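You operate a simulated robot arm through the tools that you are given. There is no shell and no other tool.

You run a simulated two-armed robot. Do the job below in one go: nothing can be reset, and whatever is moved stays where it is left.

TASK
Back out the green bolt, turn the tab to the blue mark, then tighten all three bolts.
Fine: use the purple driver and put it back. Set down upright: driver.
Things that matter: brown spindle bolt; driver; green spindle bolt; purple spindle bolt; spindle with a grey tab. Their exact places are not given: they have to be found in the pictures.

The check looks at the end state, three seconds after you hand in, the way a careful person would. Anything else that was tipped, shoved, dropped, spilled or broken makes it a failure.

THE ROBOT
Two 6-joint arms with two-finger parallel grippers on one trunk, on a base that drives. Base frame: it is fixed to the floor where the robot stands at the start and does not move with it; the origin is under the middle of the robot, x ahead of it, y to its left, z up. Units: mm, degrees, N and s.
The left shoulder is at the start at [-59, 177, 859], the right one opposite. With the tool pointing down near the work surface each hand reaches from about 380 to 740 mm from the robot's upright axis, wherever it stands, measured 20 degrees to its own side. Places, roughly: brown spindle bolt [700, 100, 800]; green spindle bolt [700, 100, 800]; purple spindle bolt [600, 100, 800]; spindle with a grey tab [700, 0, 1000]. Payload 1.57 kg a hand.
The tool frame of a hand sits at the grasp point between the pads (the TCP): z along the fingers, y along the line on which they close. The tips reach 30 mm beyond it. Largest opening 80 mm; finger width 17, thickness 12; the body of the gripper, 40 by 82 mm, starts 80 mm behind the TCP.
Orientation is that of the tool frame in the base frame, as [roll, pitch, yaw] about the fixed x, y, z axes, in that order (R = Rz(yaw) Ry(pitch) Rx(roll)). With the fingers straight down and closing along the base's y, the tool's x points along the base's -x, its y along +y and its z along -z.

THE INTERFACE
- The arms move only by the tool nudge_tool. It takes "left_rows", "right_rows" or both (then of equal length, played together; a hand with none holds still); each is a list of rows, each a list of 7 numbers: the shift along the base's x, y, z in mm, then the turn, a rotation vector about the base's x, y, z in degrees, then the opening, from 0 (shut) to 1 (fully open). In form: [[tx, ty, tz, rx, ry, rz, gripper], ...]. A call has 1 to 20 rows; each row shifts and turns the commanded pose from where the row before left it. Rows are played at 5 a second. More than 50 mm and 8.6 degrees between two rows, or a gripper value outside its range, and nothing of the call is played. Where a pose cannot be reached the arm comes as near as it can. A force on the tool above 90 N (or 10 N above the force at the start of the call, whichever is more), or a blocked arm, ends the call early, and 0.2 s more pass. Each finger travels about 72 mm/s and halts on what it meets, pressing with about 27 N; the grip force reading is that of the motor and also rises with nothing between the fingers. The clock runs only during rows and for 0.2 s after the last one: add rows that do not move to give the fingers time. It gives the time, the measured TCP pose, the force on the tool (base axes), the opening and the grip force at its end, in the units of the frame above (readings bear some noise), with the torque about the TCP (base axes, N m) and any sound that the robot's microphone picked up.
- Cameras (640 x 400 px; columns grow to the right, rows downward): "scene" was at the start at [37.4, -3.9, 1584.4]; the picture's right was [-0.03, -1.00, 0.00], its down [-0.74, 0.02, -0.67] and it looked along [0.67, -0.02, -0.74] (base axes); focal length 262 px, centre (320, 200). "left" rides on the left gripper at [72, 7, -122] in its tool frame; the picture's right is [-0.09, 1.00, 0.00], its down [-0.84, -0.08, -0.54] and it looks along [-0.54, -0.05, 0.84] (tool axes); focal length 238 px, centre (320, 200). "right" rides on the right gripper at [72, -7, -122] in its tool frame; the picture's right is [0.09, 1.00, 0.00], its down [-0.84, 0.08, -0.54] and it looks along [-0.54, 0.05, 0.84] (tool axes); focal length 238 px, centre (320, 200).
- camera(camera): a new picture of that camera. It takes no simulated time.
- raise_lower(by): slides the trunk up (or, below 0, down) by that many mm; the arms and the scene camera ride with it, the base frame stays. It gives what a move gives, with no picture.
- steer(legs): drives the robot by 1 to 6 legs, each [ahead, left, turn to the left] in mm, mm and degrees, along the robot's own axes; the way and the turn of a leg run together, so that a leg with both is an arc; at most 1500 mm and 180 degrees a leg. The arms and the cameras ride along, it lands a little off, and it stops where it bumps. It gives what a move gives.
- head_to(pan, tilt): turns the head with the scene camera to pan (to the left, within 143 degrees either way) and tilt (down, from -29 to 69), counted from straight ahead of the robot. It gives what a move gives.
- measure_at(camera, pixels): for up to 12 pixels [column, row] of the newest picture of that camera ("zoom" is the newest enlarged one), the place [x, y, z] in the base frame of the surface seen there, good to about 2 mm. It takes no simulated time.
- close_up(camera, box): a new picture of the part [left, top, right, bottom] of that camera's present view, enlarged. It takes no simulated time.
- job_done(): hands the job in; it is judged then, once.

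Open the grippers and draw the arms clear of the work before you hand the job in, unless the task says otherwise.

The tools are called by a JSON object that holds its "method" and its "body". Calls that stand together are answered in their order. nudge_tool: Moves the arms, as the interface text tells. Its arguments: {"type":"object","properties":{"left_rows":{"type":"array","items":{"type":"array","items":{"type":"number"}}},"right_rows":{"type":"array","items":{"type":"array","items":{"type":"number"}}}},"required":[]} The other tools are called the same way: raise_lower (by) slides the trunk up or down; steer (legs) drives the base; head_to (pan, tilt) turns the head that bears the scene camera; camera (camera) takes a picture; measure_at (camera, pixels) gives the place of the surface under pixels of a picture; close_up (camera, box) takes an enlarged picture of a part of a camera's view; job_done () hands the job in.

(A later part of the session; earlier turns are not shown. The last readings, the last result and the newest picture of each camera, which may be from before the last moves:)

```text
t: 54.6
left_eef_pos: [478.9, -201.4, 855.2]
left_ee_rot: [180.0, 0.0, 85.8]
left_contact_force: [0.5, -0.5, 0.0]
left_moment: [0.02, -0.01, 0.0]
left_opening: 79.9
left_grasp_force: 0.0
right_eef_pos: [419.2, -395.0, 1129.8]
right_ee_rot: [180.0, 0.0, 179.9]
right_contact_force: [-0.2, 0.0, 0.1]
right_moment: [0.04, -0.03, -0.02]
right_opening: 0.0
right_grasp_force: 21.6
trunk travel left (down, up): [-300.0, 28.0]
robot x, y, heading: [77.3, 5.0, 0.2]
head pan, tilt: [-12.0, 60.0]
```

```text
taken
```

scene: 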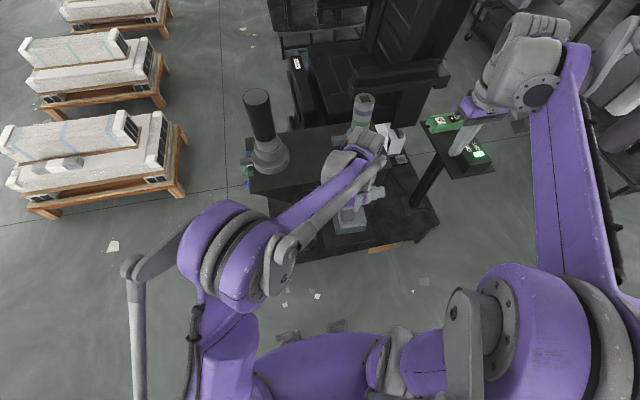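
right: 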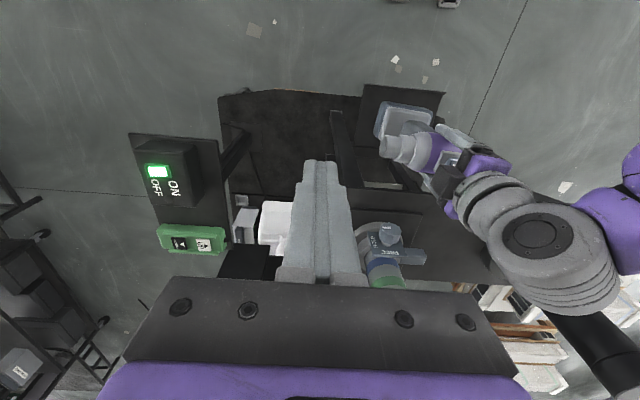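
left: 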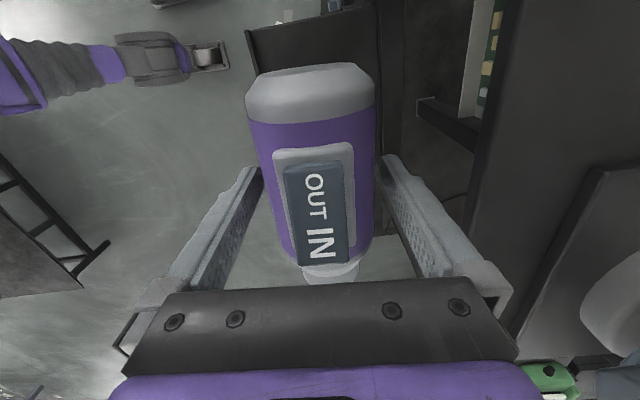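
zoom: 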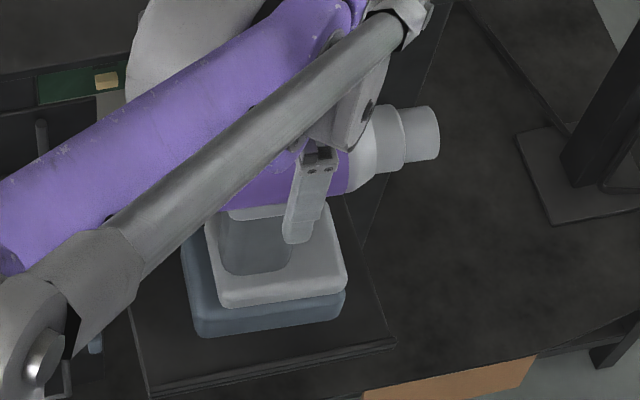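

The driver stands upright on its stand. I lift the left hand straight up, then carry it around the front to the tab's side at the left.

{"method": "nudge_tool", "body": {"left_rows": [[0, 0, 30, 0, 0, 0, 1], [0, 0, 40, 0, 0, 0, 1], [0, 0, 45, 0, 0, 0, 1], [0, 0, 45, 0, 0, 0, 1], [0, 0, 45, 0, 0, 0, 1], [0, 0, 45, 0, 0, 0, 1], [0, 45, 0, 0, 0, 4.1, 1], [0, 45, 0, 0, 0, 0, 1], [0, 45, 0, 0, 0, 0, 1], [0, 45, 0, 0, 0, 0, 1], [0, 45, 0, 0, 0, 0, 1], [0, 45, 0, 0, 0, 0, 1], [0, 45, 0, 0, 0, 0, 1], [0, 45, 0, 0, 0, 0, 1], [0, 45, 0, 0, 0, 0, 1], [0, 0, 0, 0, 0, 0, 1]]}}

{"method": "head_to", "body": {"pan": 0, "tilt": 60}}

{"method": "camera", "body": {"camera": "scene"}}

{"method": "close_up", "body": {"camera": "scene", "box": [350, 150, 430, 220]}}

```text
t: 58.0
left_eef_pos: [479.0, 202.7, 1107.8]
left_ee_rot: [179.9, 0.0, 89.9]
left_contact_force: [-0.7, -0.5, 0.3]
left_moment: [-0.01, 0.02, 0.0]
left_opening: 80.0
left_grasp_force: 0.2
right_eef_pos: [419.4, -394.4, 1130.3]
right_ee_rot: [179.9, 0.0, 179.9]
right_contact_force: [0.4, -0.1, -0.2]
right_moment: [-0.01, 0.0, -0.01]
right_opening: 0.0
right_grasp_force: 21.4
trunk travel left (down, up): [-300.0, 28.0]
robot x, y, heading: [77.7, -2.2, -0.0]
head pan, tilt: [-12.0, 60.0]
```

```text
t: 58.7
left_eef_pos: [479.7, 202.2, 1107.8]
left_ee_rot: [179.9, 0.0, 90.1]
left_contact_force: [0.6, -0.1, 0.9]
left_moment: [0.02, 0.0, 0.0]
left_opening: 80.0
left_grasp_force: 0.1
right_eef_pos: [420.2, -394.2, 1130.2]
right_ee_rot: [-180.0, 0.0, 179.9]
right_contact_force: [-0.3, -0.4, -0.2]
right_moment: [0.0, 0.0, 0.0]
right_opening: 0.0
right_grasp_force: 21.6
trunk travel left (down, up): [-300.0, 28.0]
robot x, y, heading: [77.9, -0.1, 0.2]
head pan, tilt: [0.0, 60.0]
```

```text
taken
```

scene: 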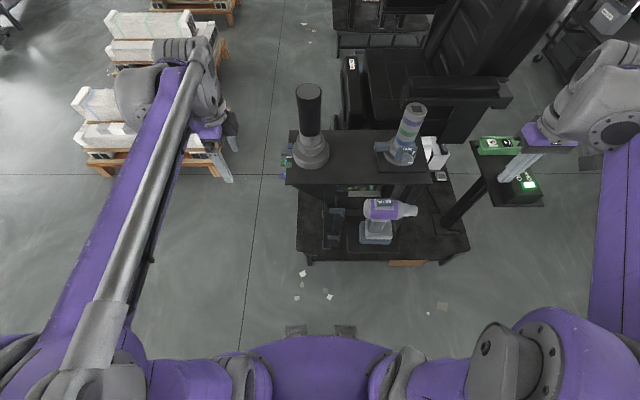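

```text
5.71 times, centred on (390, 185) of scene
```

zoom: 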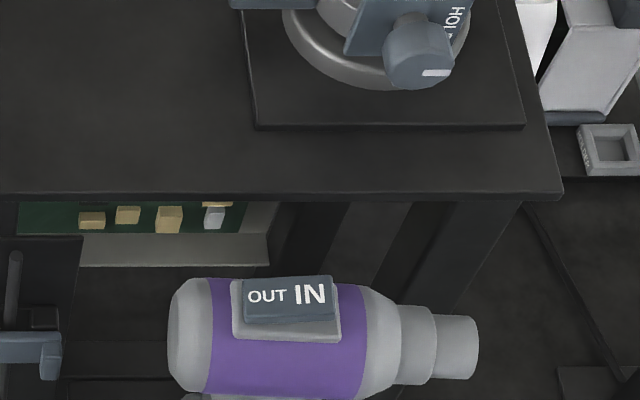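

The driver is upright with the rocker at OUT. I measure rocker ends and body points to aim the IN press.

{"method": "measure_at", "body": {"camera": "zoom", "pixels": [[248, 285], [248, 312], [328, 282], [328, 310], [288, 300], [180, 320], [200, 330], [290, 350], [460, 340], [415, 335], [290, 328]]}}

{"method": "close_up", "body": {"camera": "scene", "box": [340, 190, 430, 250]}}

```text
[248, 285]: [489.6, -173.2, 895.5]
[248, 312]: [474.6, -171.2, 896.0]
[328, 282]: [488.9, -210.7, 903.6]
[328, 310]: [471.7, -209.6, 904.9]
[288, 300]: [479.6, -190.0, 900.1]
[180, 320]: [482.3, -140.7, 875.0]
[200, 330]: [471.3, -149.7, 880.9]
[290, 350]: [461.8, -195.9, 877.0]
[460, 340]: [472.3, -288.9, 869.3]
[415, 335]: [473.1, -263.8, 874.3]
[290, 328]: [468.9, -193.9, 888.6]
```

```text
6.67 times, centred on (385, 220) of scene
```

zoom: 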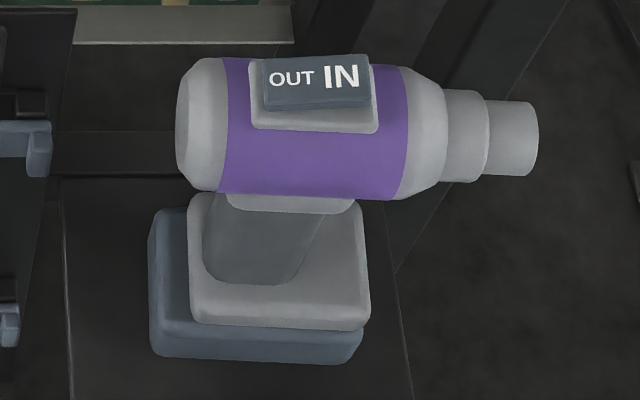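

The IN end is now at about (480,-209,904). I bring the shut right fingers above it.

{"method": "nudge_tool", "body": {"right_rows": [[12, 37.5, 0, 0, 0, 0, 0], [12, 37.5, 0, 0, 0, 0, 0], [12, 37.5, 0, 0, 0, 0, 0], [12, 37.5, 0, 0, 0, 0, 0], [12, 37.5, 0, 0, 0, 0, 0], [0, 0, -45, 0, 0, 0, 0], [0, 0, -45, 0, 0, 0, 0], [0, 0, -45, 0, 0, 0, 0], [0, 0, -42, 0, 0, 0, 0], [0, 0, 0, 0, 0, 0, 0]]}}

{"method": "close_up", "body": {"camera": "scene", "box": [340, 180, 430, 250]}}

{"method": "close_up", "body": {"camera": "right", "box": [240, 90, 400, 210]}}

```text
t: 60.9
left_eef_pos: [479.5, 203.0, 1107.3]
left_ee_rot: [-179.9, 0.0, 90.0]
left_contact_force: [-0.4, -0.2, 0.1]
left_moment: [-0.01, 0.01, -0.04]
left_opening: 80.2
left_grasp_force: 0.1
right_eef_pos: [478.9, -207.4, 950.8]
right_ee_rot: [179.9, 0.0, 179.9]
right_contact_force: [1.1, 0.3, -0.4]
right_moment: [0.0, -0.02, -0.01]
right_opening: 0.1
right_grasp_force: 21.6
trunk travel left (down, up): [-300.0, 28.0]
robot x, y, heading: [74.7, -0.6, -0.3]
head pan, tilt: [0.0, 60.0]
```

```text
5.71 times, centred on (385, 215) of scene
```

zoom: 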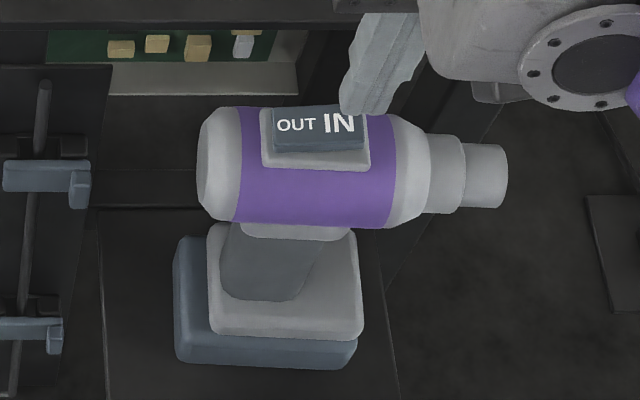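

```text
3.33 times, centred on (320, 150) of right
```

zoom: 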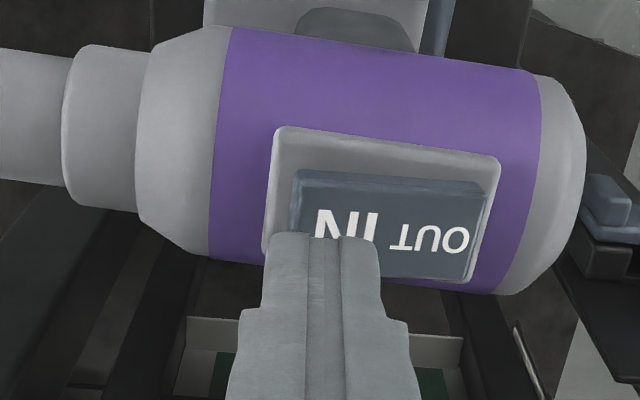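

The tips are above the IN end. I press down in small steps as before.

{"method": "nudge_tool", "body": {"right_rows": [[0, 0, -6, 0, 0, 0, 0], [0, 0, -6, 0, 0, 0, 0], [0, 0, -5, 0, 0, 0, 0], [0, 0, -3, 0, 0, 0, 0], [0, 0, -2, 0, 0, 0, 0], [0, 0, -2, 0, 0, 0, 0], [0, 0, -1, 0, 0, 0, 0], [0, 0, 0, 0, 0, 0, 0]]}}

{"method": "close_up", "body": {"camera": "scene", "box": [340, 180, 430, 250]}}

```text
t: 62.7
left_eef_pos: [479.4, 202.3, 1108.0]
left_ee_rot: [179.9, 0.0, 90.0]
left_contact_force: [0.5, 0.0, 0.0]
left_moment: [0.0, 0.01, -0.02]
left_opening: 79.9
left_grasp_force: 0.2
right_eef_pos: [480.4, -208.0, 927.0]
right_ee_rot: [-179.9, 0.1, 179.8]
right_contact_force: [0.1, -4.7, 15.9]
right_moment: [0.05, -0.07, -0.02]
right_opening: 0.0
right_grasp_force: 21.6
trunk travel left (down, up): [-300.0, 28.0]
robot x, y, heading: [77.5, 0.5, -0.1]
head pan, tilt: [0.0, 60.0]
```

```text
5.71 times, centred on (385, 215) of scene
```

zoom: 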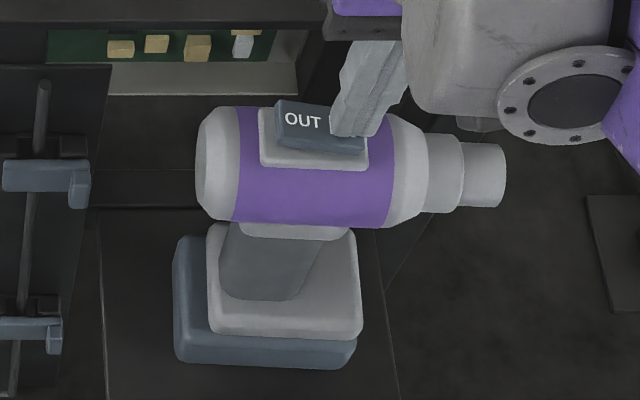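

The rocker tipped: the OUT end is raised and the IN end is down, bottoming at 16 N. I lift the right hand off and park it to the right again.

{"method": "nudge_tool", "body": {"right_rows": [[0, 0, 6, 0, 0, 0, 0], [0, 0, 30, 0, 0, 0, 0], [0, 0, 45, 0, 0, 0, 0], [0, 0, 45, 0, 0, 0, 0], [0, 0, 45, 0, 0, 0, 0], [-12, -37.5, 30, 0, 0, 0, 0], [-12, -37.5, 0, 0, 0, 0, 0], [-12, -37.5, 0, 0, 0, 0, 0], [-12, -37.5, 0, 0, 0, 0, 0], [-12, -37.5, 0, 0, 0, 0, 0]]}}

{"method": "close_up", "body": {"camera": "scene", "box": [340, 180, 430, 250]}}

{"method": "close_up", "body": {"camera": "left", "box": [340, 130, 600, 300]}}

```text
t: 64.9
left_eef_pos: [479.5, 201.9, 1107.8]
left_ee_rot: [179.9, 0.0, 89.9]
left_contact_force: [-0.2, 0.2, 0.8]
left_moment: [0.03, 0.0, 0.0]
left_opening: 80.3
left_grasp_force: 0.0
right_eef_pos: [420.3, -397.6, 1127.8]
right_ee_rot: [180.0, -0.1, -179.9]
right_contact_force: [0.2, -0.3, 0.7]
right_moment: [0.0, 0.0, 0.0]
right_opening: 0.0
right_grasp_force: 21.1
trunk travel left (down, up): [-300.0, 28.0]
robot x, y, heading: [78.1, -1.5, -0.1]
head pan, tilt: [0.0, 60.0]
```

```text
5.71 times, centred on (385, 215) of scene
```

zoom: 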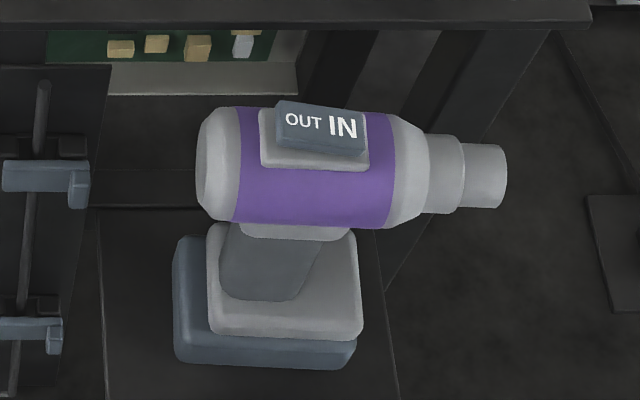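

```text
2.35 times, centred on (470, 215) of left
```

zoom: 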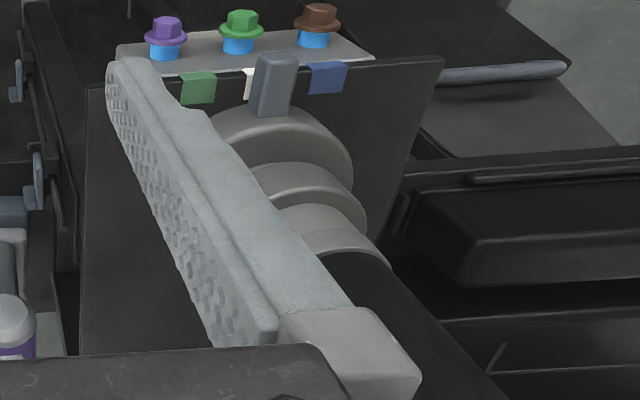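

The rocker is at IN and all three bolts stand out equally. I measure the tab, the marks and the spindle to plan the turn.

{"method": "measure_at", "body": {"camera": "zoom", "pixels": [[259, 60], [278, 56], [296, 62], [255, 95], [290, 100], [310, 70], [345, 70], [325, 90], [183, 80], [213, 78], [250, 75], [330, 130]]}}

{"method": "close_up", "body": {"camera": "scene", "box": [270, 80, 360, 180]}}

{"method": "measure_at", "body": {"camera": "zoom", "pixels": [[275, 300], [190, 290], [360, 270], [290, 20], [260, 40], [325, 40], [275, 185], [350, 180], [130, 280], [150, 260], [150, 300], [140, 340]]}}

```text
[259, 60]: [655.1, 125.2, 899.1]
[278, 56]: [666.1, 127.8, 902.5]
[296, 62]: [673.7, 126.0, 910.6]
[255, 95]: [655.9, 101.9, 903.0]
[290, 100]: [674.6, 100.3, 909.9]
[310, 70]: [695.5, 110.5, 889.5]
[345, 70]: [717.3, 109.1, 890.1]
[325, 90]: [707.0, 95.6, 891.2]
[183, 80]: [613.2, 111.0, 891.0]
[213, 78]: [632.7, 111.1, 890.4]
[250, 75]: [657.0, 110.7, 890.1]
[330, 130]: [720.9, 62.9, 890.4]
```

```text
4.00 times, centred on (315, 130) of scene
```

zoom: 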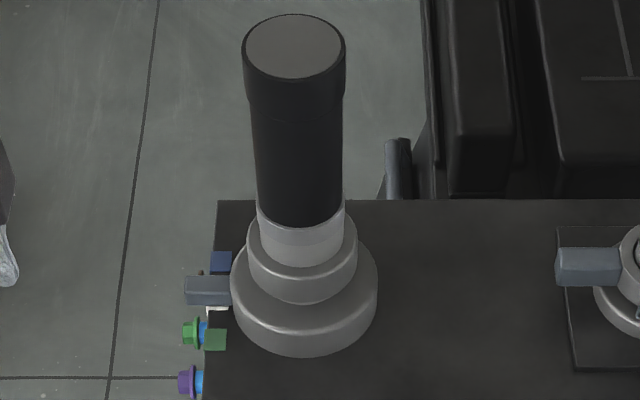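

```text
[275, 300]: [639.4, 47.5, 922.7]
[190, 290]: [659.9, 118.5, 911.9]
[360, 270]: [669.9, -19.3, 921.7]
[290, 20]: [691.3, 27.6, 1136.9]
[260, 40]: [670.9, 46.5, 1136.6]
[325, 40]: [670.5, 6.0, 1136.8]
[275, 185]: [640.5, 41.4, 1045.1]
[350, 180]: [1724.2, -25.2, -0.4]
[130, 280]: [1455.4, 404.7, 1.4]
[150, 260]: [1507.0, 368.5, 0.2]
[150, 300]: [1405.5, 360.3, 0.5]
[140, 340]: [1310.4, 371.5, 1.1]
```

The tab covers x 655-675 (centre 665, pointing straight +y) and the blue mark spans x 695-717, centre about (706,103). I measure the spindle's axis from the top disc's rim.

{"method": "measure_at", "body": {"camera": "zoom", "pixels": [[247, 46], [341, 46], [294, 75], [294, 17], [260, 65], [328, 65], [300, 352], [240, 320], [365, 320], [220, 262], [216, 340], [212, 305]]}}

```text
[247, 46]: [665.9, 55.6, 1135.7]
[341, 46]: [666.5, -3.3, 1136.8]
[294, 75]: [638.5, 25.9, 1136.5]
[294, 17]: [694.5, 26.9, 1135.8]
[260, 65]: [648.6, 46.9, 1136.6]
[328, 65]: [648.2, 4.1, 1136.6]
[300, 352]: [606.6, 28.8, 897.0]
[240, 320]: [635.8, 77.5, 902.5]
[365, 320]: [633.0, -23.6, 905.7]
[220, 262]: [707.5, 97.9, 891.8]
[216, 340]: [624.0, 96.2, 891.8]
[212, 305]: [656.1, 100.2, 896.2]
```

Spindle axis at (666.3, 26.2); the blue mark lies about 28° clockwise from the tab. I bring the open left fingers above the tab to straddle it.

{"method": "nudge_tool", "body": {"left_rows": [[46.7, 0, 0, 0, 0, 0, 1], [46.7, 0, 0, 0, 0, 0, 1], [46.7, 0, 0, 0, 0, 0, 1], [46.6, 0, 0, 0, 0, 0, 1], [0, -45, 0, 0, 0, 0, 1], [0, -45, 0, 0, 0, 0, 1], [0, 0, -45, 0, 0, 0, 1], [0, 0, -45, 0, 0, 0, 1], [0, 0, -45, 0, 0, 0, 1], [0, 0, 0, 0, 0, 0, 1]]}}

{"method": "camera", "body": {"camera": "left"}}

{"method": "camera", "body": {"camera": "scene"}}

```text
t: 67.1
left_eef_pos: [666.5, 115.0, 970.9]
left_ee_rot: [-180.0, 0.0, 90.0]
left_contact_force: [-0.5, -0.1, 1.4]
left_moment: [-0.01, -0.01, -0.02]
left_opening: 80.0
left_grasp_force: 0.0
right_eef_pos: [420.7, -396.8, 1127.6]
right_ee_rot: [-180.0, 0.1, 179.8]
right_contact_force: [0.8, 0.2, 0.2]
right_moment: [-0.03, -0.01, -0.01]
right_opening: 0.0
right_grasp_force: 21.0
trunk travel left (down, up): [-300.0, 28.0]
robot x, y, heading: [74.4, -2.1, -0.1]
head pan, tilt: [0.0, 60.0]
```

```text
taken
```

left: 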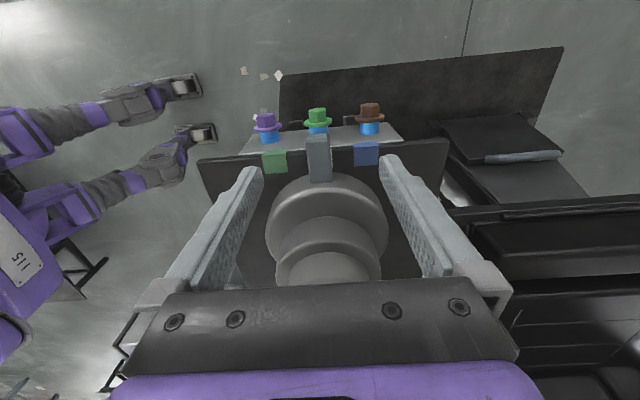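

```text
taken
```

scene: 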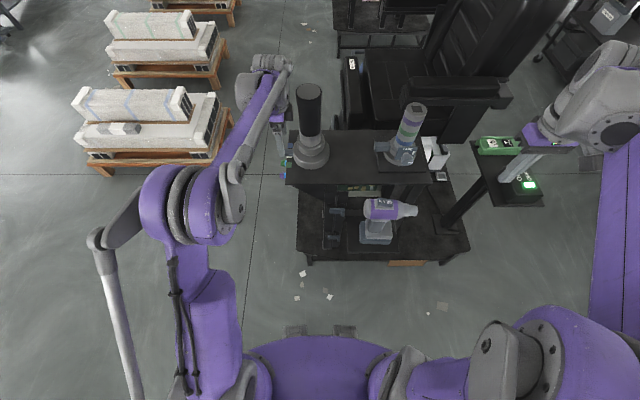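

The tab (318,158) sits between the fingers with the blue mark at (366,153). I descend to z≈928 and close onto the tab.

{"method": "nudge_tool", "body": {"left_rows": [[0, -1, -20, 0, 0, 0, 0.8], [0, -1, -15, 0, 0, 0, 0.6], [0, 0, -7, 0, 0, 0, 0.5], [0, 0, 0, 0, 0, 0, 0.4], [0, 0, 0, 0, 0, 0, 0.3], [0, 0, 0, 0, 0, 0, 0.2], [0, 0, 0, 0, 0, 0, 0.15], [0, 0, 0, 0, 0, 0, 0.15]]}}

{"method": "camera", "body": {"camera": "left"}}

```text
t: 68.9
left_eef_pos: [666.3, 111.4, 929.0]
left_ee_rot: [179.9, 0.0, 90.0]
left_contact_force: [-5.2, -0.1, -4.2]
left_moment: [0.17, -0.1, -0.48]
left_opening: 19.8
left_grasp_force: 33.6
right_eef_pos: [419.9, -396.2, 1127.6]
right_ee_rot: [-180.0, 0.1, 179.9]
right_contact_force: [1.2, -0.2, -0.4]
right_moment: [-0.01, 0.01, -0.03]
right_opening: 0.1
right_grasp_force: 21.3
trunk travel left (down, up): [-300.0, 28.0]
robot x, y, heading: [73.6, -0.1, -0.2]
head pan, tilt: [0.0, 60.0]
```

```text
taken
```

left: 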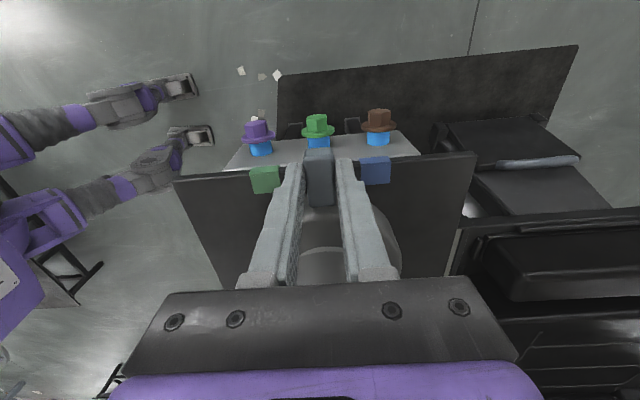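

Gripped at 19.8 mm. I turn the tab clockwise about the spindle axis, first 8°, to see that it follows.

{"method": "nudge_tool", "body": {"left_rows": [[5.94, -0.21, 0, 0, 0, -4, 0.15], [5.91, -0.62, 0, 0, 0, -4, 0.15], [0, 0, 0, 0, 0, 0, 0.15]]}}

{"method": "camera", "body": {"camera": "left"}}

```text
t: 69.7
left_eef_pos: [679.0, 110.7, 929.6]
left_ee_rot: [180.0, 0.1, 81.9]
left_contact_force: [-6.0, -3.1, -1.4]
left_moment: [0.11, 0.15, -0.49]
left_opening: 20.0
left_grasp_force: 34.1
right_eef_pos: [419.3, -397.5, 1128.9]
right_ee_rot: [179.9, 0.0, 179.9]
right_contact_force: [0.9, -0.4, -0.2]
right_moment: [-0.01, 0.0, -0.03]
right_opening: 0.0
right_grasp_force: 21.2
trunk travel left (down, up): [-300.0, 28.0]
robot x, y, heading: [77.2, 2.8, -0.1]
head pan, tilt: [0.0, 60.0]
```

```text
taken
```

left: 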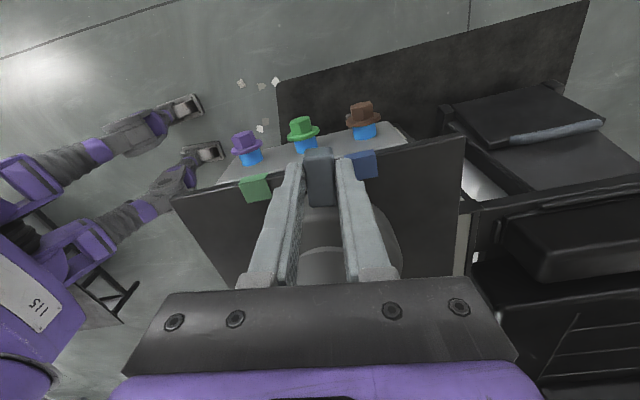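

The tab follows with low force. I carry on the arc to about 28°.

{"method": "nudge_tool", "body": {"left_rows": [[5.86, -1.03, 0, 0, 0, -4, 0.15], [5.77, -1.44, 0, 0, 0, -4, 0.15], [5.66, -1.84, 0, 0, 0, -4, 0.15], [5.51, -2.23, 0, 0, 0, -4, 0.15], [5.35, -2.61, 0, 0, 0, -4, 0.15], [0, 0, 0, 0, 0, 0, 0.15]]}}

{"method": "camera", "body": {"camera": "left"}}

{"method": "close_up", "body": {"camera": "left", "box": [220, 110, 420, 240]}}

```text
t: 71.1
left_eef_pos: [706.3, 100.7, 929.0]
left_ee_rot: [180.0, -0.1, 61.8]
left_contact_force: [-15.7, -9.5, -16.9]
left_moment: [-0.36, 0.13, -0.6]
left_opening: 20.2
left_grasp_force: 33.7
right_eef_pos: [421.3, -397.7, 1127.6]
right_ee_rot: [179.9, 0.0, 179.9]
right_contact_force: [-0.3, -0.4, 0.4]
right_moment: [0.02, -0.03, 0.02]
right_opening: 0.0
right_grasp_force: 21.6
trunk travel left (down, up): [-300.0, 28.0]
robot x, y, heading: [77.1, 0.8, -0.4]
head pan, tilt: [0.0, 60.0]
```

```text
taken
```

left: 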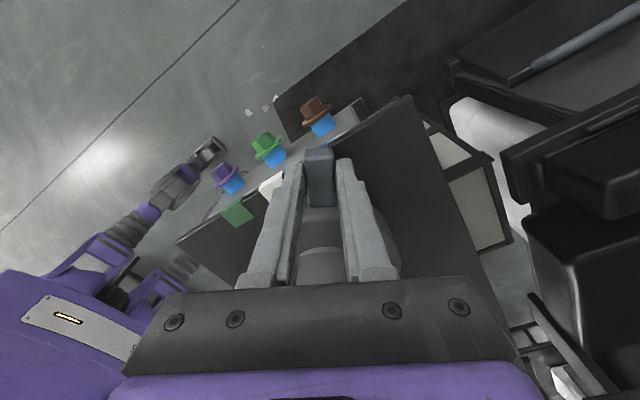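

```text
3.08 times, centred on (320, 175) of left
```

zoom: 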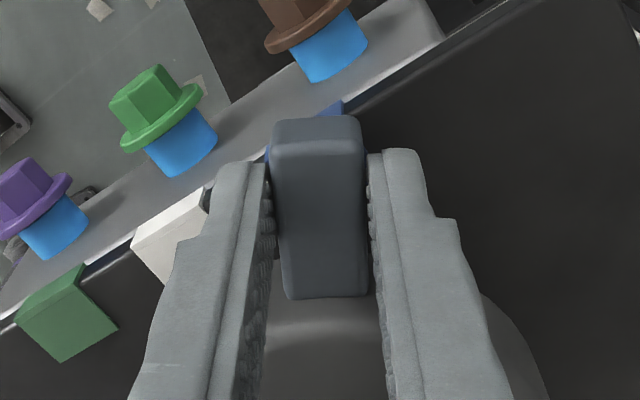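

The tab now covers the blue mark (slivers of blue on both sides of it) and the white mark is uncovered. I open the fingers gently, lift off, and check.

{"method": "nudge_tool", "body": {"left_rows": [[0, 0, 0, 0, 0, 0, 0.26], [0, 0, 0, 0, 0, 0, 0.32], [0, 0, 0, 0, 0, 0, 0.45], [0, 0, 10, 0, 0, 0, 0.45], [0, 0, 30, 0, 0, 0, 0.5], [0, 0, 40, 0, 0, 0, 0.6], [0, 0, 40, 0, 0, 0, 0.8], [0, 0, 0, 0, 0, 0, 1]]}}

{"method": "close_up", "body": {"camera": "left", "box": [240, 120, 400, 230]}}

{"method": "close_up", "body": {"camera": "scene", "box": [270, 120, 340, 180]}}

```text
t: 72.9
left_eef_pos: [707.1, 102.4, 1048.3]
left_ee_rot: [-180.0, 0.1, 62.1]
left_contact_force: [0.0, -0.5, -0.1]
left_moment: [0.0, 0.01, 0.02]
left_opening: 79.9
left_grasp_force: 0.1
right_eef_pos: [419.9, -396.6, 1128.2]
right_ee_rot: [-180.0, 0.1, 179.9]
right_contact_force: [-0.2, -0.5, -0.5]
right_moment: [0.01, 0.02, 0.0]
right_opening: 0.0
right_grasp_force: 21.5
trunk travel left (down, up): [-300.0, 28.0]
robot x, y, heading: [78.3, -1.1, -0.2]
head pan, tilt: [0.0, 60.0]
```

```text
3.64 times, centred on (320, 175) of left
```

zoom: 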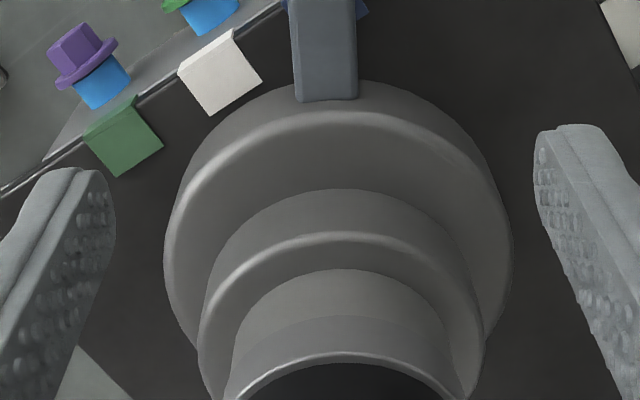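

```text
6.67 times, centred on (305, 150) of scene
```

zoom: 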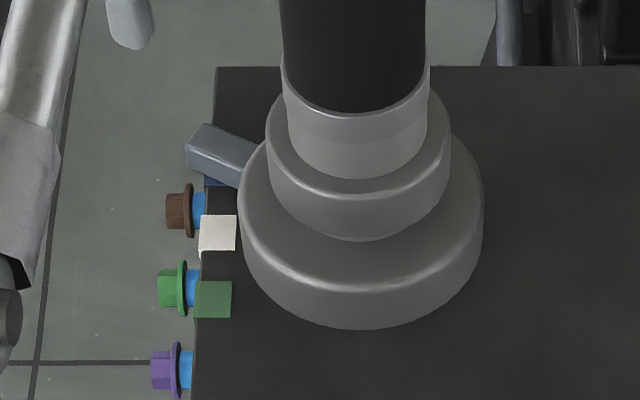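

The tab stays turned. I measure its centre line and the blue mark from a fuller view.

{"method": "close_up", "body": {"camera": "left", "box": [260, 60, 420, 180]}}

```text
3.33 times, centred on (340, 120) of left
```

zoom: 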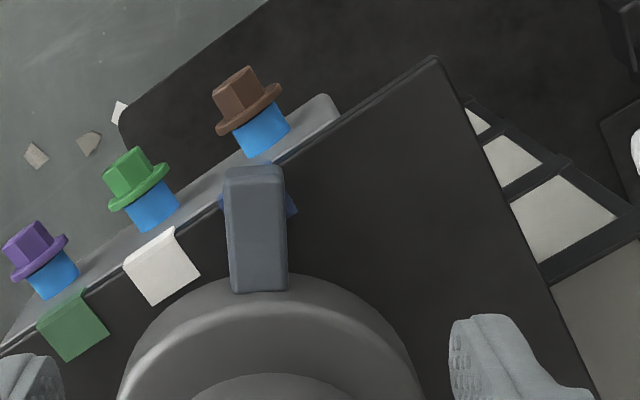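

{"method": "measure_at", "body": {"camera": "zoom", "pixels": [[232, 200], [280, 198], [234, 270], [282, 268], [255, 180], [256, 280], [291, 205], [222, 200], [160, 270], [72, 325], [255, 230], [290, 188]]}}

```text
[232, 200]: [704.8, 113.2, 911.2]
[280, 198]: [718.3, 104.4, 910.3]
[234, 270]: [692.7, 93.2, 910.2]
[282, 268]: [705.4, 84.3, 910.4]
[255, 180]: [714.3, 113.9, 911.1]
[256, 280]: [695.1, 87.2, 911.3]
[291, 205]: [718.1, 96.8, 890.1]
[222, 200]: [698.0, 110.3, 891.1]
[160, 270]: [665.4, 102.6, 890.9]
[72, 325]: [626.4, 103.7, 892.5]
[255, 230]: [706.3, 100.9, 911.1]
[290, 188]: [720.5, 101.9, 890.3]
```

The tab centre line is at about 28° and lies on the blue mark. Next I take the left hand back around to above the driver to fetch it again.

{"method": "nudge_tool", "body": {"left_rows": [[0, 0, 30, 0, 0, 0, 1], [0, 0, 30, 0, 0, 0, 1], [0, 50, 0, 0, 0, 8, 1], [0, 50, 0, 0, 0, 8, 1], [-45.6, 0, 0, 0, 0, 8, 1], [-45.6, 0, 0, 0, 0, 0, 1], [-45.6, 0, 0, 0, 0, 0, 1], [-45.6, 0, 0, 0, 0, 0, 1], [-45.6, 0, 0, 0, 0, 0, 1], [0, -44, 0, 0, 0, 0, 1], [0, -44, 0, 0, 0, 0, 1], [0, -44, 0, 0, 0, 0, 1], [0, -44, 0, 0, 0, 0, 1], [0, -44, 0, 0, 0, 0, 1], [0, -44, 0, 0, 0, 0, 1], [0, -44, 0, 0, 0, 0, 1], [0, -44, 0, 0, 0, 0, 1], [0, -44, 0, 0, 0, 0, 1], [0, 0, 0, 0, 0, 0, 1]]}}

{"method": "close_up", "body": {"camera": "left", "box": [270, 50, 370, 180]}}

{"method": "measure_at", "body": {"camera": "zoom", "pixels": [[294, 140], [344, 140], [294, 225], [344, 225], [296, 360], [352, 360], [318, 60], [256, 110], [380, 110], [262, 250], [378, 250], [324, 320]]}}

```text
t: 76.9
left_eef_pos: [478.5, -195.5, 1108.1]
left_ee_rot: [-180.0, 0.1, 86.0]
left_contact_force: [-0.5, -0.3, -0.2]
left_moment: [-0.02, 0.0, -0.01]
left_opening: 80.1
left_grasp_force: 0.1
right_eef_pos: [419.8, -395.9, 1129.1]
right_ee_rot: [-179.9, -0.1, -180.0]
right_contact_force: [-0.1, 0.2, 0.2]
right_moment: [-0.01, -0.01, -0.02]
right_opening: 0.0
right_grasp_force: 21.4
trunk travel left (down, up): [-300.0, 28.0]
robot x, y, heading: [76.0, 0.6, -0.0]
head pan, tilt: [0.0, 60.0]
```

```text
3.08 times, centred on (320, 115) of left
```

zoom: 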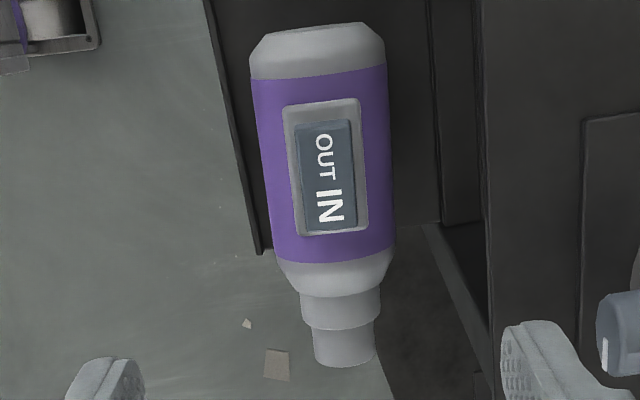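

```text
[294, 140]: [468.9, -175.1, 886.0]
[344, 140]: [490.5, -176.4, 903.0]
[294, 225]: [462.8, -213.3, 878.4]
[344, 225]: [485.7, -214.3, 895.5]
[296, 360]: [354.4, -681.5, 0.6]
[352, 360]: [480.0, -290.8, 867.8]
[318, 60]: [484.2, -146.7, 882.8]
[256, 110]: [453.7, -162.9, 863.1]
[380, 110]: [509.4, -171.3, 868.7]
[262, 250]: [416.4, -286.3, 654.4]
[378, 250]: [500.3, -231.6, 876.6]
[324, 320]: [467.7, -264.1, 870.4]
```

The driver's yaw changed slightly at set-down. I measure its nose edges and sides once more.

{"method": "measure_at", "body": {"camera": "zoom", "pixels": [[318, 355], [372, 350], [345, 350], [306, 315], [376, 312], [262, 110], [384, 105], [275, 225], [388, 220], [300, 130], [350, 126], [330, 185]]}}

```text
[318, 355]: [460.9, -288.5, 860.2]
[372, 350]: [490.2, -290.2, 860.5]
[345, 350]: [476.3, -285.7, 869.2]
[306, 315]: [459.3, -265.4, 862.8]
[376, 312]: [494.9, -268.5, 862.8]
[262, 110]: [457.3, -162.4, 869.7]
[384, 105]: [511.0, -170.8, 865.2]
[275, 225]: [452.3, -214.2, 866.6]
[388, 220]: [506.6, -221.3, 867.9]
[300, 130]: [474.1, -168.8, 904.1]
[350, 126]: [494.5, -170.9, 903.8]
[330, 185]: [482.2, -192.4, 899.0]
```

The driver's axis is at x≈482 at y≈-192 with the same -4° yaw as the hand. I descend over it to z≈853.

{"method": "nudge_tool", "body": {"left_rows": [[3, 3, -40, 0, 0, 0, 1], [0, 0, -45, 0, 0, 0, 1], [0, 0, -45, 0, 0, 0, 1], [0, 0, -40, 0, 0, 0, 1], [0, 0, -35, 0, 0, 0, 1], [0, 0, -25, 0, 0, 0, 1], [0, 0, -15, 0, 0, 0, 1], [0, 0, -10, 0, 0, 0, 1], [0, 0, 0, 0, 0, 0, 1]]}}

{"method": "camera", "body": {"camera": "left"}}

```text
t: 78.9
left_eef_pos: [480.8, -190.5, 852.6]
left_ee_rot: [180.0, 0.0, 86.1]
left_contact_force: [0.3, 0.4, -0.5]
left_moment: [0.01, 0.02, 0.0]
left_opening: 80.2
left_grasp_force: 0.2
right_eef_pos: [419.7, -395.4, 1129.3]
right_ee_rot: [180.0, 0.0, 179.8]
right_contact_force: [-0.4, 0.5, -0.3]
right_moment: [0.0, 0.0, -0.06]
right_opening: 0.0
right_grasp_force: 21.1
trunk travel left (down, up): [-300.0, 28.0]
robot x, y, heading: [74.0, -1.1, -0.4]
head pan, tilt: [0.0, 60.0]
```

```text
taken
```

left: 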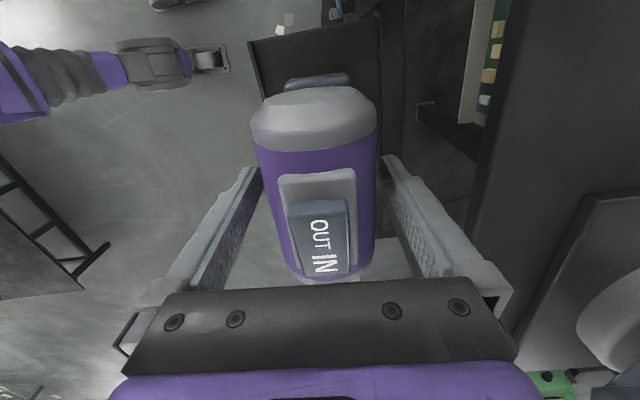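

The fingers straddle the body evenly. I close the grip and lift slightly.

{"method": "nudge_tool", "body": {"left_rows": [[0, 0, 0, 0, 0, 0, 0.85], [0, 0, 0, 0, 0, 0, 0.78], [0, 0, 0, 0, 0, 0, 0.7], [0, 0, 0, 0, 0, 0, 0.4], [0, 0, 0, 0, 0, 0, 0], [0, 0, 0, 0, 0, 0, 0], [0, 0, 4, 0, 0, 0, 0], [0, 0, 10, 0, 0, 0, 0], [0, 0, 15, 0, 0, 0, 0], [0, 0, 0, 0, 0, 0, 0]]}}

{"method": "camera", "body": {"camera": "left"}}

```text
t: 81.1
left_eef_pos: [481.2, -191.8, 881.8]
left_ee_rot: [-180.0, 0.0, 86.1]
left_contact_force: [0.1, 0.4, -9.2]
left_moment: [0.08, -0.02, -0.02]
left_opening: 61.4
left_grasp_force: 26.9
right_eef_pos: [420.2, -397.1, 1128.2]
right_ee_rot: [180.0, 0.0, 179.9]
right_contact_force: [0.3, -0.2, -0.1]
right_moment: [-0.01, 0.0, 0.02]
right_opening: 0.0
right_grasp_force: 21.8
trunk travel left (down, up): [-300.0, 28.0]
robot x, y, heading: [73.6, -3.5, -0.1]
head pan, tilt: [0.0, 60.0]
```

```text
taken
```

left: 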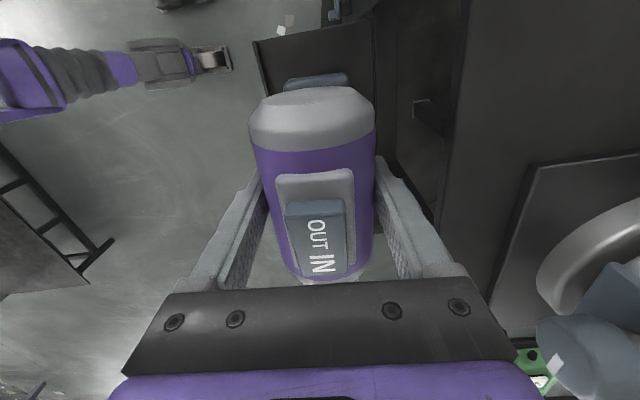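

Gripped and lifted level again. I carry it up, left, and around to the bolts' side (same path as before).

{"method": "nudge_tool", "body": {"left_rows": [[0, 0, 40, 0, 0, 0, 0], [-5, 0, 45, 0, 0, 0, 0], [-10, 0, 45, 0, 0, 0, 0], [0, 42, 0, 0, 0, 2, 0], [0, 42, 0, 0, 0, 1.9, 0], [0, 42, 0, 0, 0, 0, 0], [0, 42, 0, 0, 0, 0, 0], [0, 42, 0, 0, 0, 0, 0], [0, 42, 0, 0, 0, 0, 0], [0, 42, 0, 0, 0, 0, 0], [0, 42, 0, 0, 0, 0, 0], [0, 42, 0, 0, 0, 0, 0], [0, 42, 0, 0, 0, 0, 0], [0, 42, 0, 0, 0, 0, 0], [0, 0, 0, 0, 0, 0, 0]]}}

{"method": "nudge_tool", "body": {"left_rows": [[40, 0, 0, 0, 0, 0, 0], [40, 0, 0, 0, 0, 0, 0], [40, 0, 0, 0, 0, 0, 0], [40, 0, 0, 0, 0, 0, 0], [40, 0, 0, 0, 0, 0, 0], [0, 0, -40, 0, 0, 0, 0], [0, 0, -40, 0, 0, 0, 0], [0, 0, -40, 0, 0, 0, 0], [0, 0, -40, 0, 0, 0, 0], [0, 0, -8, 0, 0, 0, 0], [0, 0, 0, 0, 0, 0, 0]]}}

```text
t: 84.3
left_eef_pos: [466.8, 271.2, 1011.0]
left_ee_rot: [180.0, 0.0, 89.8]
left_contact_force: [0.4, -1.2, -8.4]
left_moment: [0.11, -0.02, 0.02]
left_opening: 61.7
left_grasp_force: 26.8
right_eef_pos: [420.8, -395.9, 1129.0]
right_ee_rot: [179.9, -0.1, 179.8]
right_contact_force: [-0.7, -0.4, -1.4]
right_moment: [0.01, -0.02, 0.0]
right_opening: 0.0
right_grasp_force: 21.2
trunk travel left (down, up): [-300.0, 28.0]
robot x, y, heading: [78.4, 0.5, -0.0]
head pan, tilt: [0.0, 60.0]
```

```text
t: 86.7
left_eef_pos: [667.5, 269.9, 842.8]
left_ee_rot: [180.0, 0.1, 89.9]
left_contact_force: [0.0, -0.1, -8.7]
left_moment: [0.1, 0.03, -0.02]
left_opening: 60.9
left_grasp_force: 26.7
right_eef_pos: [421.6, -396.1, 1128.7]
right_ee_rot: [-180.0, 0.0, 179.8]
right_contact_force: [0.1, 0.4, 0.9]
right_moment: [0.01, 0.0, 0.01]
right_opening: 0.2
right_grasp_force: 21.0
trunk travel left (down, up): [-300.0, 28.0]
robot x, y, heading: [75.9, -0.9, -0.0]
head pan, tilt: [0.0, 60.0]
```

The driver is in front of the green bolt again. I bring the right hand's camera back to the same observing place, fingers open.

{"method": "nudge_tool", "body": {"right_rows": [[10, 43, 3, 0, 0, 0, 0], [10, 43, 0, 0, 0, 0, 0], [10, 43, 0, 0, 0, 0, 0], [10, 43, 0, 0, 0, 0, 0], [10, 43, 0, 0, 0, 0, 0], [10, 43, 0, 0, 0, 0, 0], [10, 43, 0, 0, 0, 0, 0], [10, 43, 0, 0, 0, 0, 0], [10, 43, 0, 0, 0, 0, 0], [10, 43, 0, 0, 0, 0, 0], [0, 43, 0, 0, 0, 0, 0], [0, 33, 0, 0, 0, 0, 0.5], [0, 0, -40, 0, 0, 0, 1], [0, 0, 0, 0, 0, 0, 1], [0, 0, 0, 0, 0, 0, 1]]}}

{"method": "camera", "body": {"camera": "right"}}

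{"method": "close_up", "body": {"camera": "right", "box": [300, 150, 380, 220]}}

```text
t: 89.9
left_eef_pos: [666.2, 271.7, 843.5]
left_ee_rot: [180.0, 0.0, 89.8]
left_contact_force: [0.0, -0.5, -8.6]
left_moment: [0.12, 0.0, 0.04]
left_opening: 60.8
left_grasp_force: 26.5
right_eef_pos: [520.3, 111.0, 1091.9]
right_ee_rot: [-179.9, 0.0, 179.9]
right_contact_force: [0.5, -0.6, -0.4]
right_moment: [0.0, -0.03, -0.01]
right_opening: 79.9
right_grasp_force: 0.1
trunk travel left (down, up): [-300.0, 28.0]
robot x, y, heading: [77.3, -0.4, 0.1]
head pan, tilt: [0.0, 60.0]
```

```text
taken
```

right: 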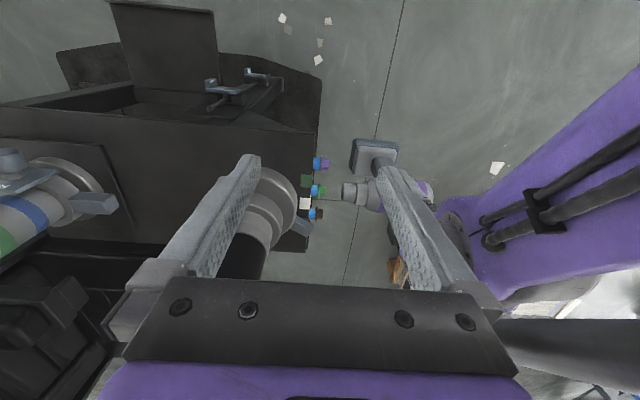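

```text
5.71 times, centred on (340, 185) of right
```

zoom: 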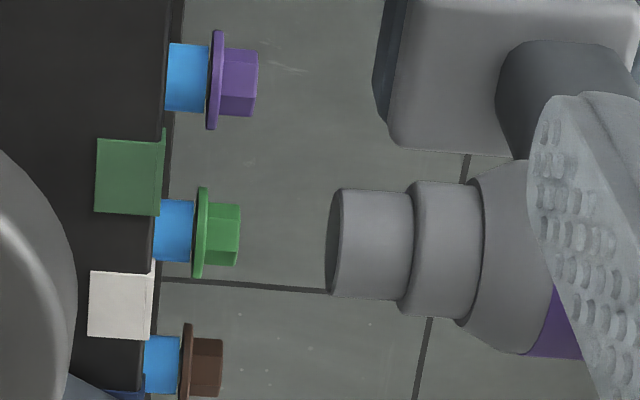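

Nose and green bolt look aligned (expected row ~244, seen 242.5). I verify height and x by measuring.

{"method": "measure_at", "body": {"camera": "zoom", "pixels": [[375, 200], [375, 245], [375, 285], [345, 245], [225, 210], [225, 232], [225, 258], [238, 235], [213, 350], [213, 375], [240, 60], [240, 85]]}}

{"method": "close_up", "body": {"camera": "scene", "box": [240, 120, 320, 180]}}

```text
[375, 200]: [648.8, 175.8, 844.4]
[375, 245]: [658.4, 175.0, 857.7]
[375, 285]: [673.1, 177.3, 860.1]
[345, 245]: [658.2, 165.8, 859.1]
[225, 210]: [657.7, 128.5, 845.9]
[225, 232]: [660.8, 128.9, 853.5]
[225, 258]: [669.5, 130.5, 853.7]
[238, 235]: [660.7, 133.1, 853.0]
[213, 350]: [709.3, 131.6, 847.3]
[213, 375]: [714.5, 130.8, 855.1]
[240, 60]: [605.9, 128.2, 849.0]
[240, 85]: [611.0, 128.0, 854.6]
```

```text
6.67 times, centred on (280, 150) of scene
```

zoom: 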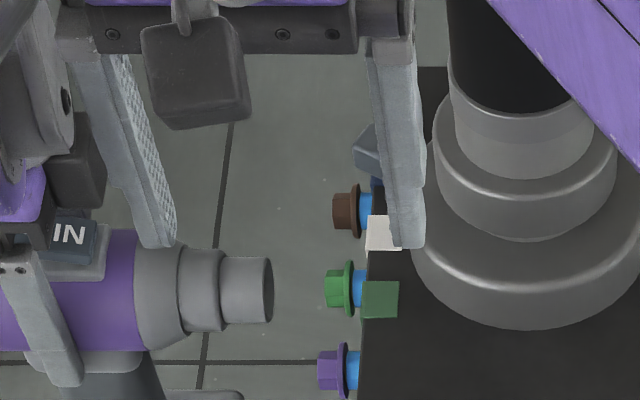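

The nose matches the previously good setting for the green bolt. I advance to just before full engagement.

{"method": "nudge_tool", "body": {"left_rows": [[0, -10, 0.3, 0, 0, 0, 0], [0, -10, 0, 0, 0, 0, 0], [0, -8, 0, 0, 0, 0, 0], [0, -4, 0, 0, 0, 0, 0], [0, -3, 0, 0, 0, 0, 0], [0, -2, 0, 0, 0, 0, 0], [0, 0, 0, 0, 0, 0, 0]]}}

{"method": "close_up", "body": {"camera": "right", "box": [300, 150, 380, 220]}}

```text
t: 91.5
left_eef_pos: [664.8, 232.0, 844.6]
left_ee_rot: [179.9, 0.0, 89.9]
left_contact_force: [-1.8, -0.2, -5.3]
left_moment: [-0.2, -0.01, -0.12]
left_opening: 61.0
left_grasp_force: 27.3
right_eef_pos: [520.7, 111.3, 1092.7]
right_ee_rot: [179.9, -0.1, 179.9]
right_contact_force: [0.6, 0.2, 0.1]
right_moment: [0.02, 0.01, 0.01]
right_opening: 79.9
right_grasp_force: 0.1
trunk travel left (down, up): [-300.0, 28.0]
robot x, y, heading: [76.4, -1.6, -0.0]
head pan, tilt: [0.0, 60.0]
```

```text
5.71 times, centred on (340, 185) of right
```

zoom: 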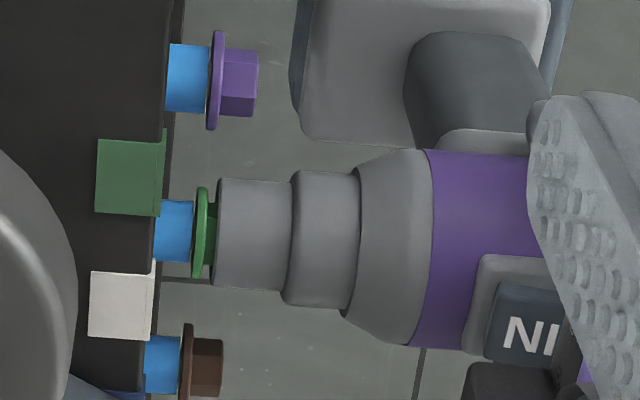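

The socket is over the green head. I push in about 1 mm per row, to drive the bolt in.

{"method": "nudge_tool", "body": {"left_rows": [[0, -2, 0, 0, 0, 0, 0], [0, -1, 0, 0, 0, 0, 0], [0, -1, 0, 0, 0, 0, 0], [0, -1, 0, 0, 0, 0, 0], [0, -1, 0, 0, 0, 0, 0]]}}

{"method": "close_up", "body": {"camera": "right", "box": [300, 150, 380, 220]}}

```text
t: 92.7
left_eef_pos: [666.3, 228.0, 845.1]
left_ee_rot: [-180.0, 0.0, 89.8]
left_contact_force: [-1.3, 3.8, -6.8]
left_moment: [-0.07, 0.06, -0.12]
left_opening: 61.2
left_grasp_force: 27.0
right_eef_pos: [520.2, 110.8, 1091.5]
right_ee_rot: [-179.9, -0.1, 179.9]
right_contact_force: [0.0, 0.0, -0.6]
right_moment: [-0.01, -0.01, 0.03]
right_opening: 80.0
right_grasp_force: 0.1
trunk travel left (down, up): [-300.0, 28.0]
robot x, y, heading: [78.8, 4.4, 0.1]
head pan, tilt: [0.0, 60.0]
```

```text
5.71 times, centred on (340, 185) of right
```

zoom: 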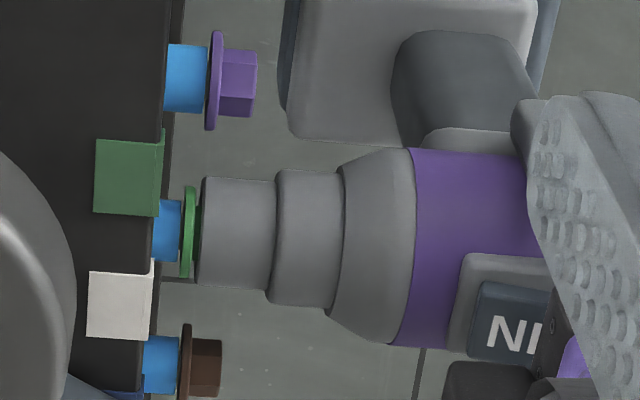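

The green bolt is driving in (flange moved from col 203 to 188) with only 3.8 N. I keep following it.

{"method": "nudge_tool", "body": {"left_rows": [[0, -1.2, 0, 0, 0, 0, 0], [0, -1.2, 0, 0, 0, 0, 0], [0, -1.2, 0, 0, 0, 0, 0], [0, -1.2, 0, 0, 0, 0, 0], [0, -1.2, 0, 0, 0, 0, 0], [0, -1.2, 0, 0, 0, 0, 0]]}}

{"method": "close_up", "body": {"camera": "right", "box": [300, 150, 380, 220]}}

```text
t: 94.1
left_eef_pos: [665.8, 220.5, 845.3]
left_ee_rot: [180.0, 0.1, 89.9]
left_contact_force: [-0.7, 4.3, -5.5]
left_moment: [-0.15, 0.02, 0.02]
left_opening: 61.1
left_grasp_force: 27.0
right_eef_pos: [521.5, 111.8, 1092.1]
right_ee_rot: [180.0, 0.0, 180.0]
right_contact_force: [-0.5, -0.8, -0.5]
right_moment: [-0.01, -0.03, -0.01]
right_opening: 79.8
right_grasp_force: 0.1
trunk travel left (down, up): [-300.0, 28.0]
robot x, y, heading: [77.6, -0.5, -0.3]
head pan, tilt: [0.0, 60.0]
```

```text
5.71 times, centred on (340, 185) of right
```

zoom: 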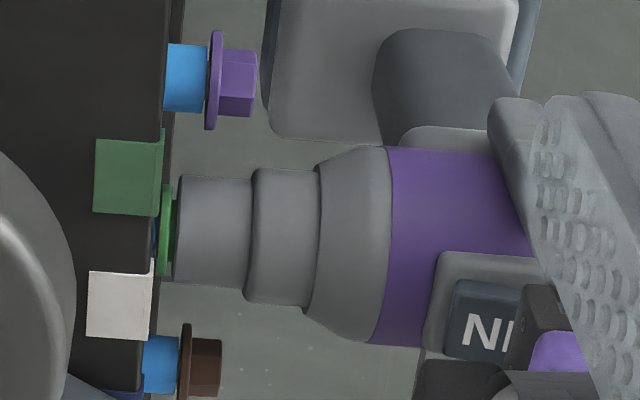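

The green flange is nearly seated (col 165). I continue pressing until it stops.

{"method": "nudge_tool", "body": {"left_rows": [[0, -1.2, 0, 0, 0, 0, 0], [0, -1.2, 0, 0, 0, 0, 0], [0, -1, 0, 0, 0, 0, 0], [0, -1, 0, 0, 0, 0, 0], [0, 0, 0, 0, 0, 0, 0], [0, 0, 0, 0, 0, 0, 0]]}}

{"method": "close_up", "body": {"camera": "right", "box": [300, 150, 380, 220]}}

```text
t: 95.5
left_eef_pos: [666.9, 218.0, 844.8]
left_ee_rot: [-180.0, 0.0, 89.9]
left_contact_force: [-1.1, 16.0, -1.5]
left_moment: [-0.53, 0.02, -0.03]
left_opening: 60.9
left_grasp_force: 27.4
right_eef_pos: [519.8, 112.8, 1092.4]
right_ee_rot: [180.0, 0.1, 180.0]
right_contact_force: [-0.4, -0.1, 0.6]
right_moment: [0.01, 0.01, 0.01]
right_opening: 80.0
right_grasp_force: 0.0
trunk travel left (down, up): [-300.0, 28.0]
robot x, y, heading: [73.5, -2.9, -0.3]
head pan, tilt: [0.0, 60.0]
```

```text
5.71 times, centred on (340, 185) of right
```

zoom: 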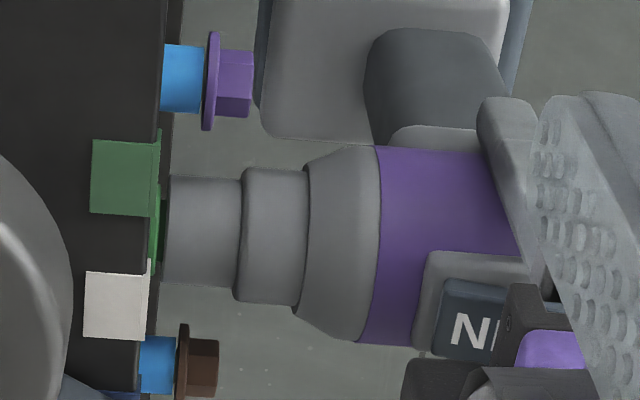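

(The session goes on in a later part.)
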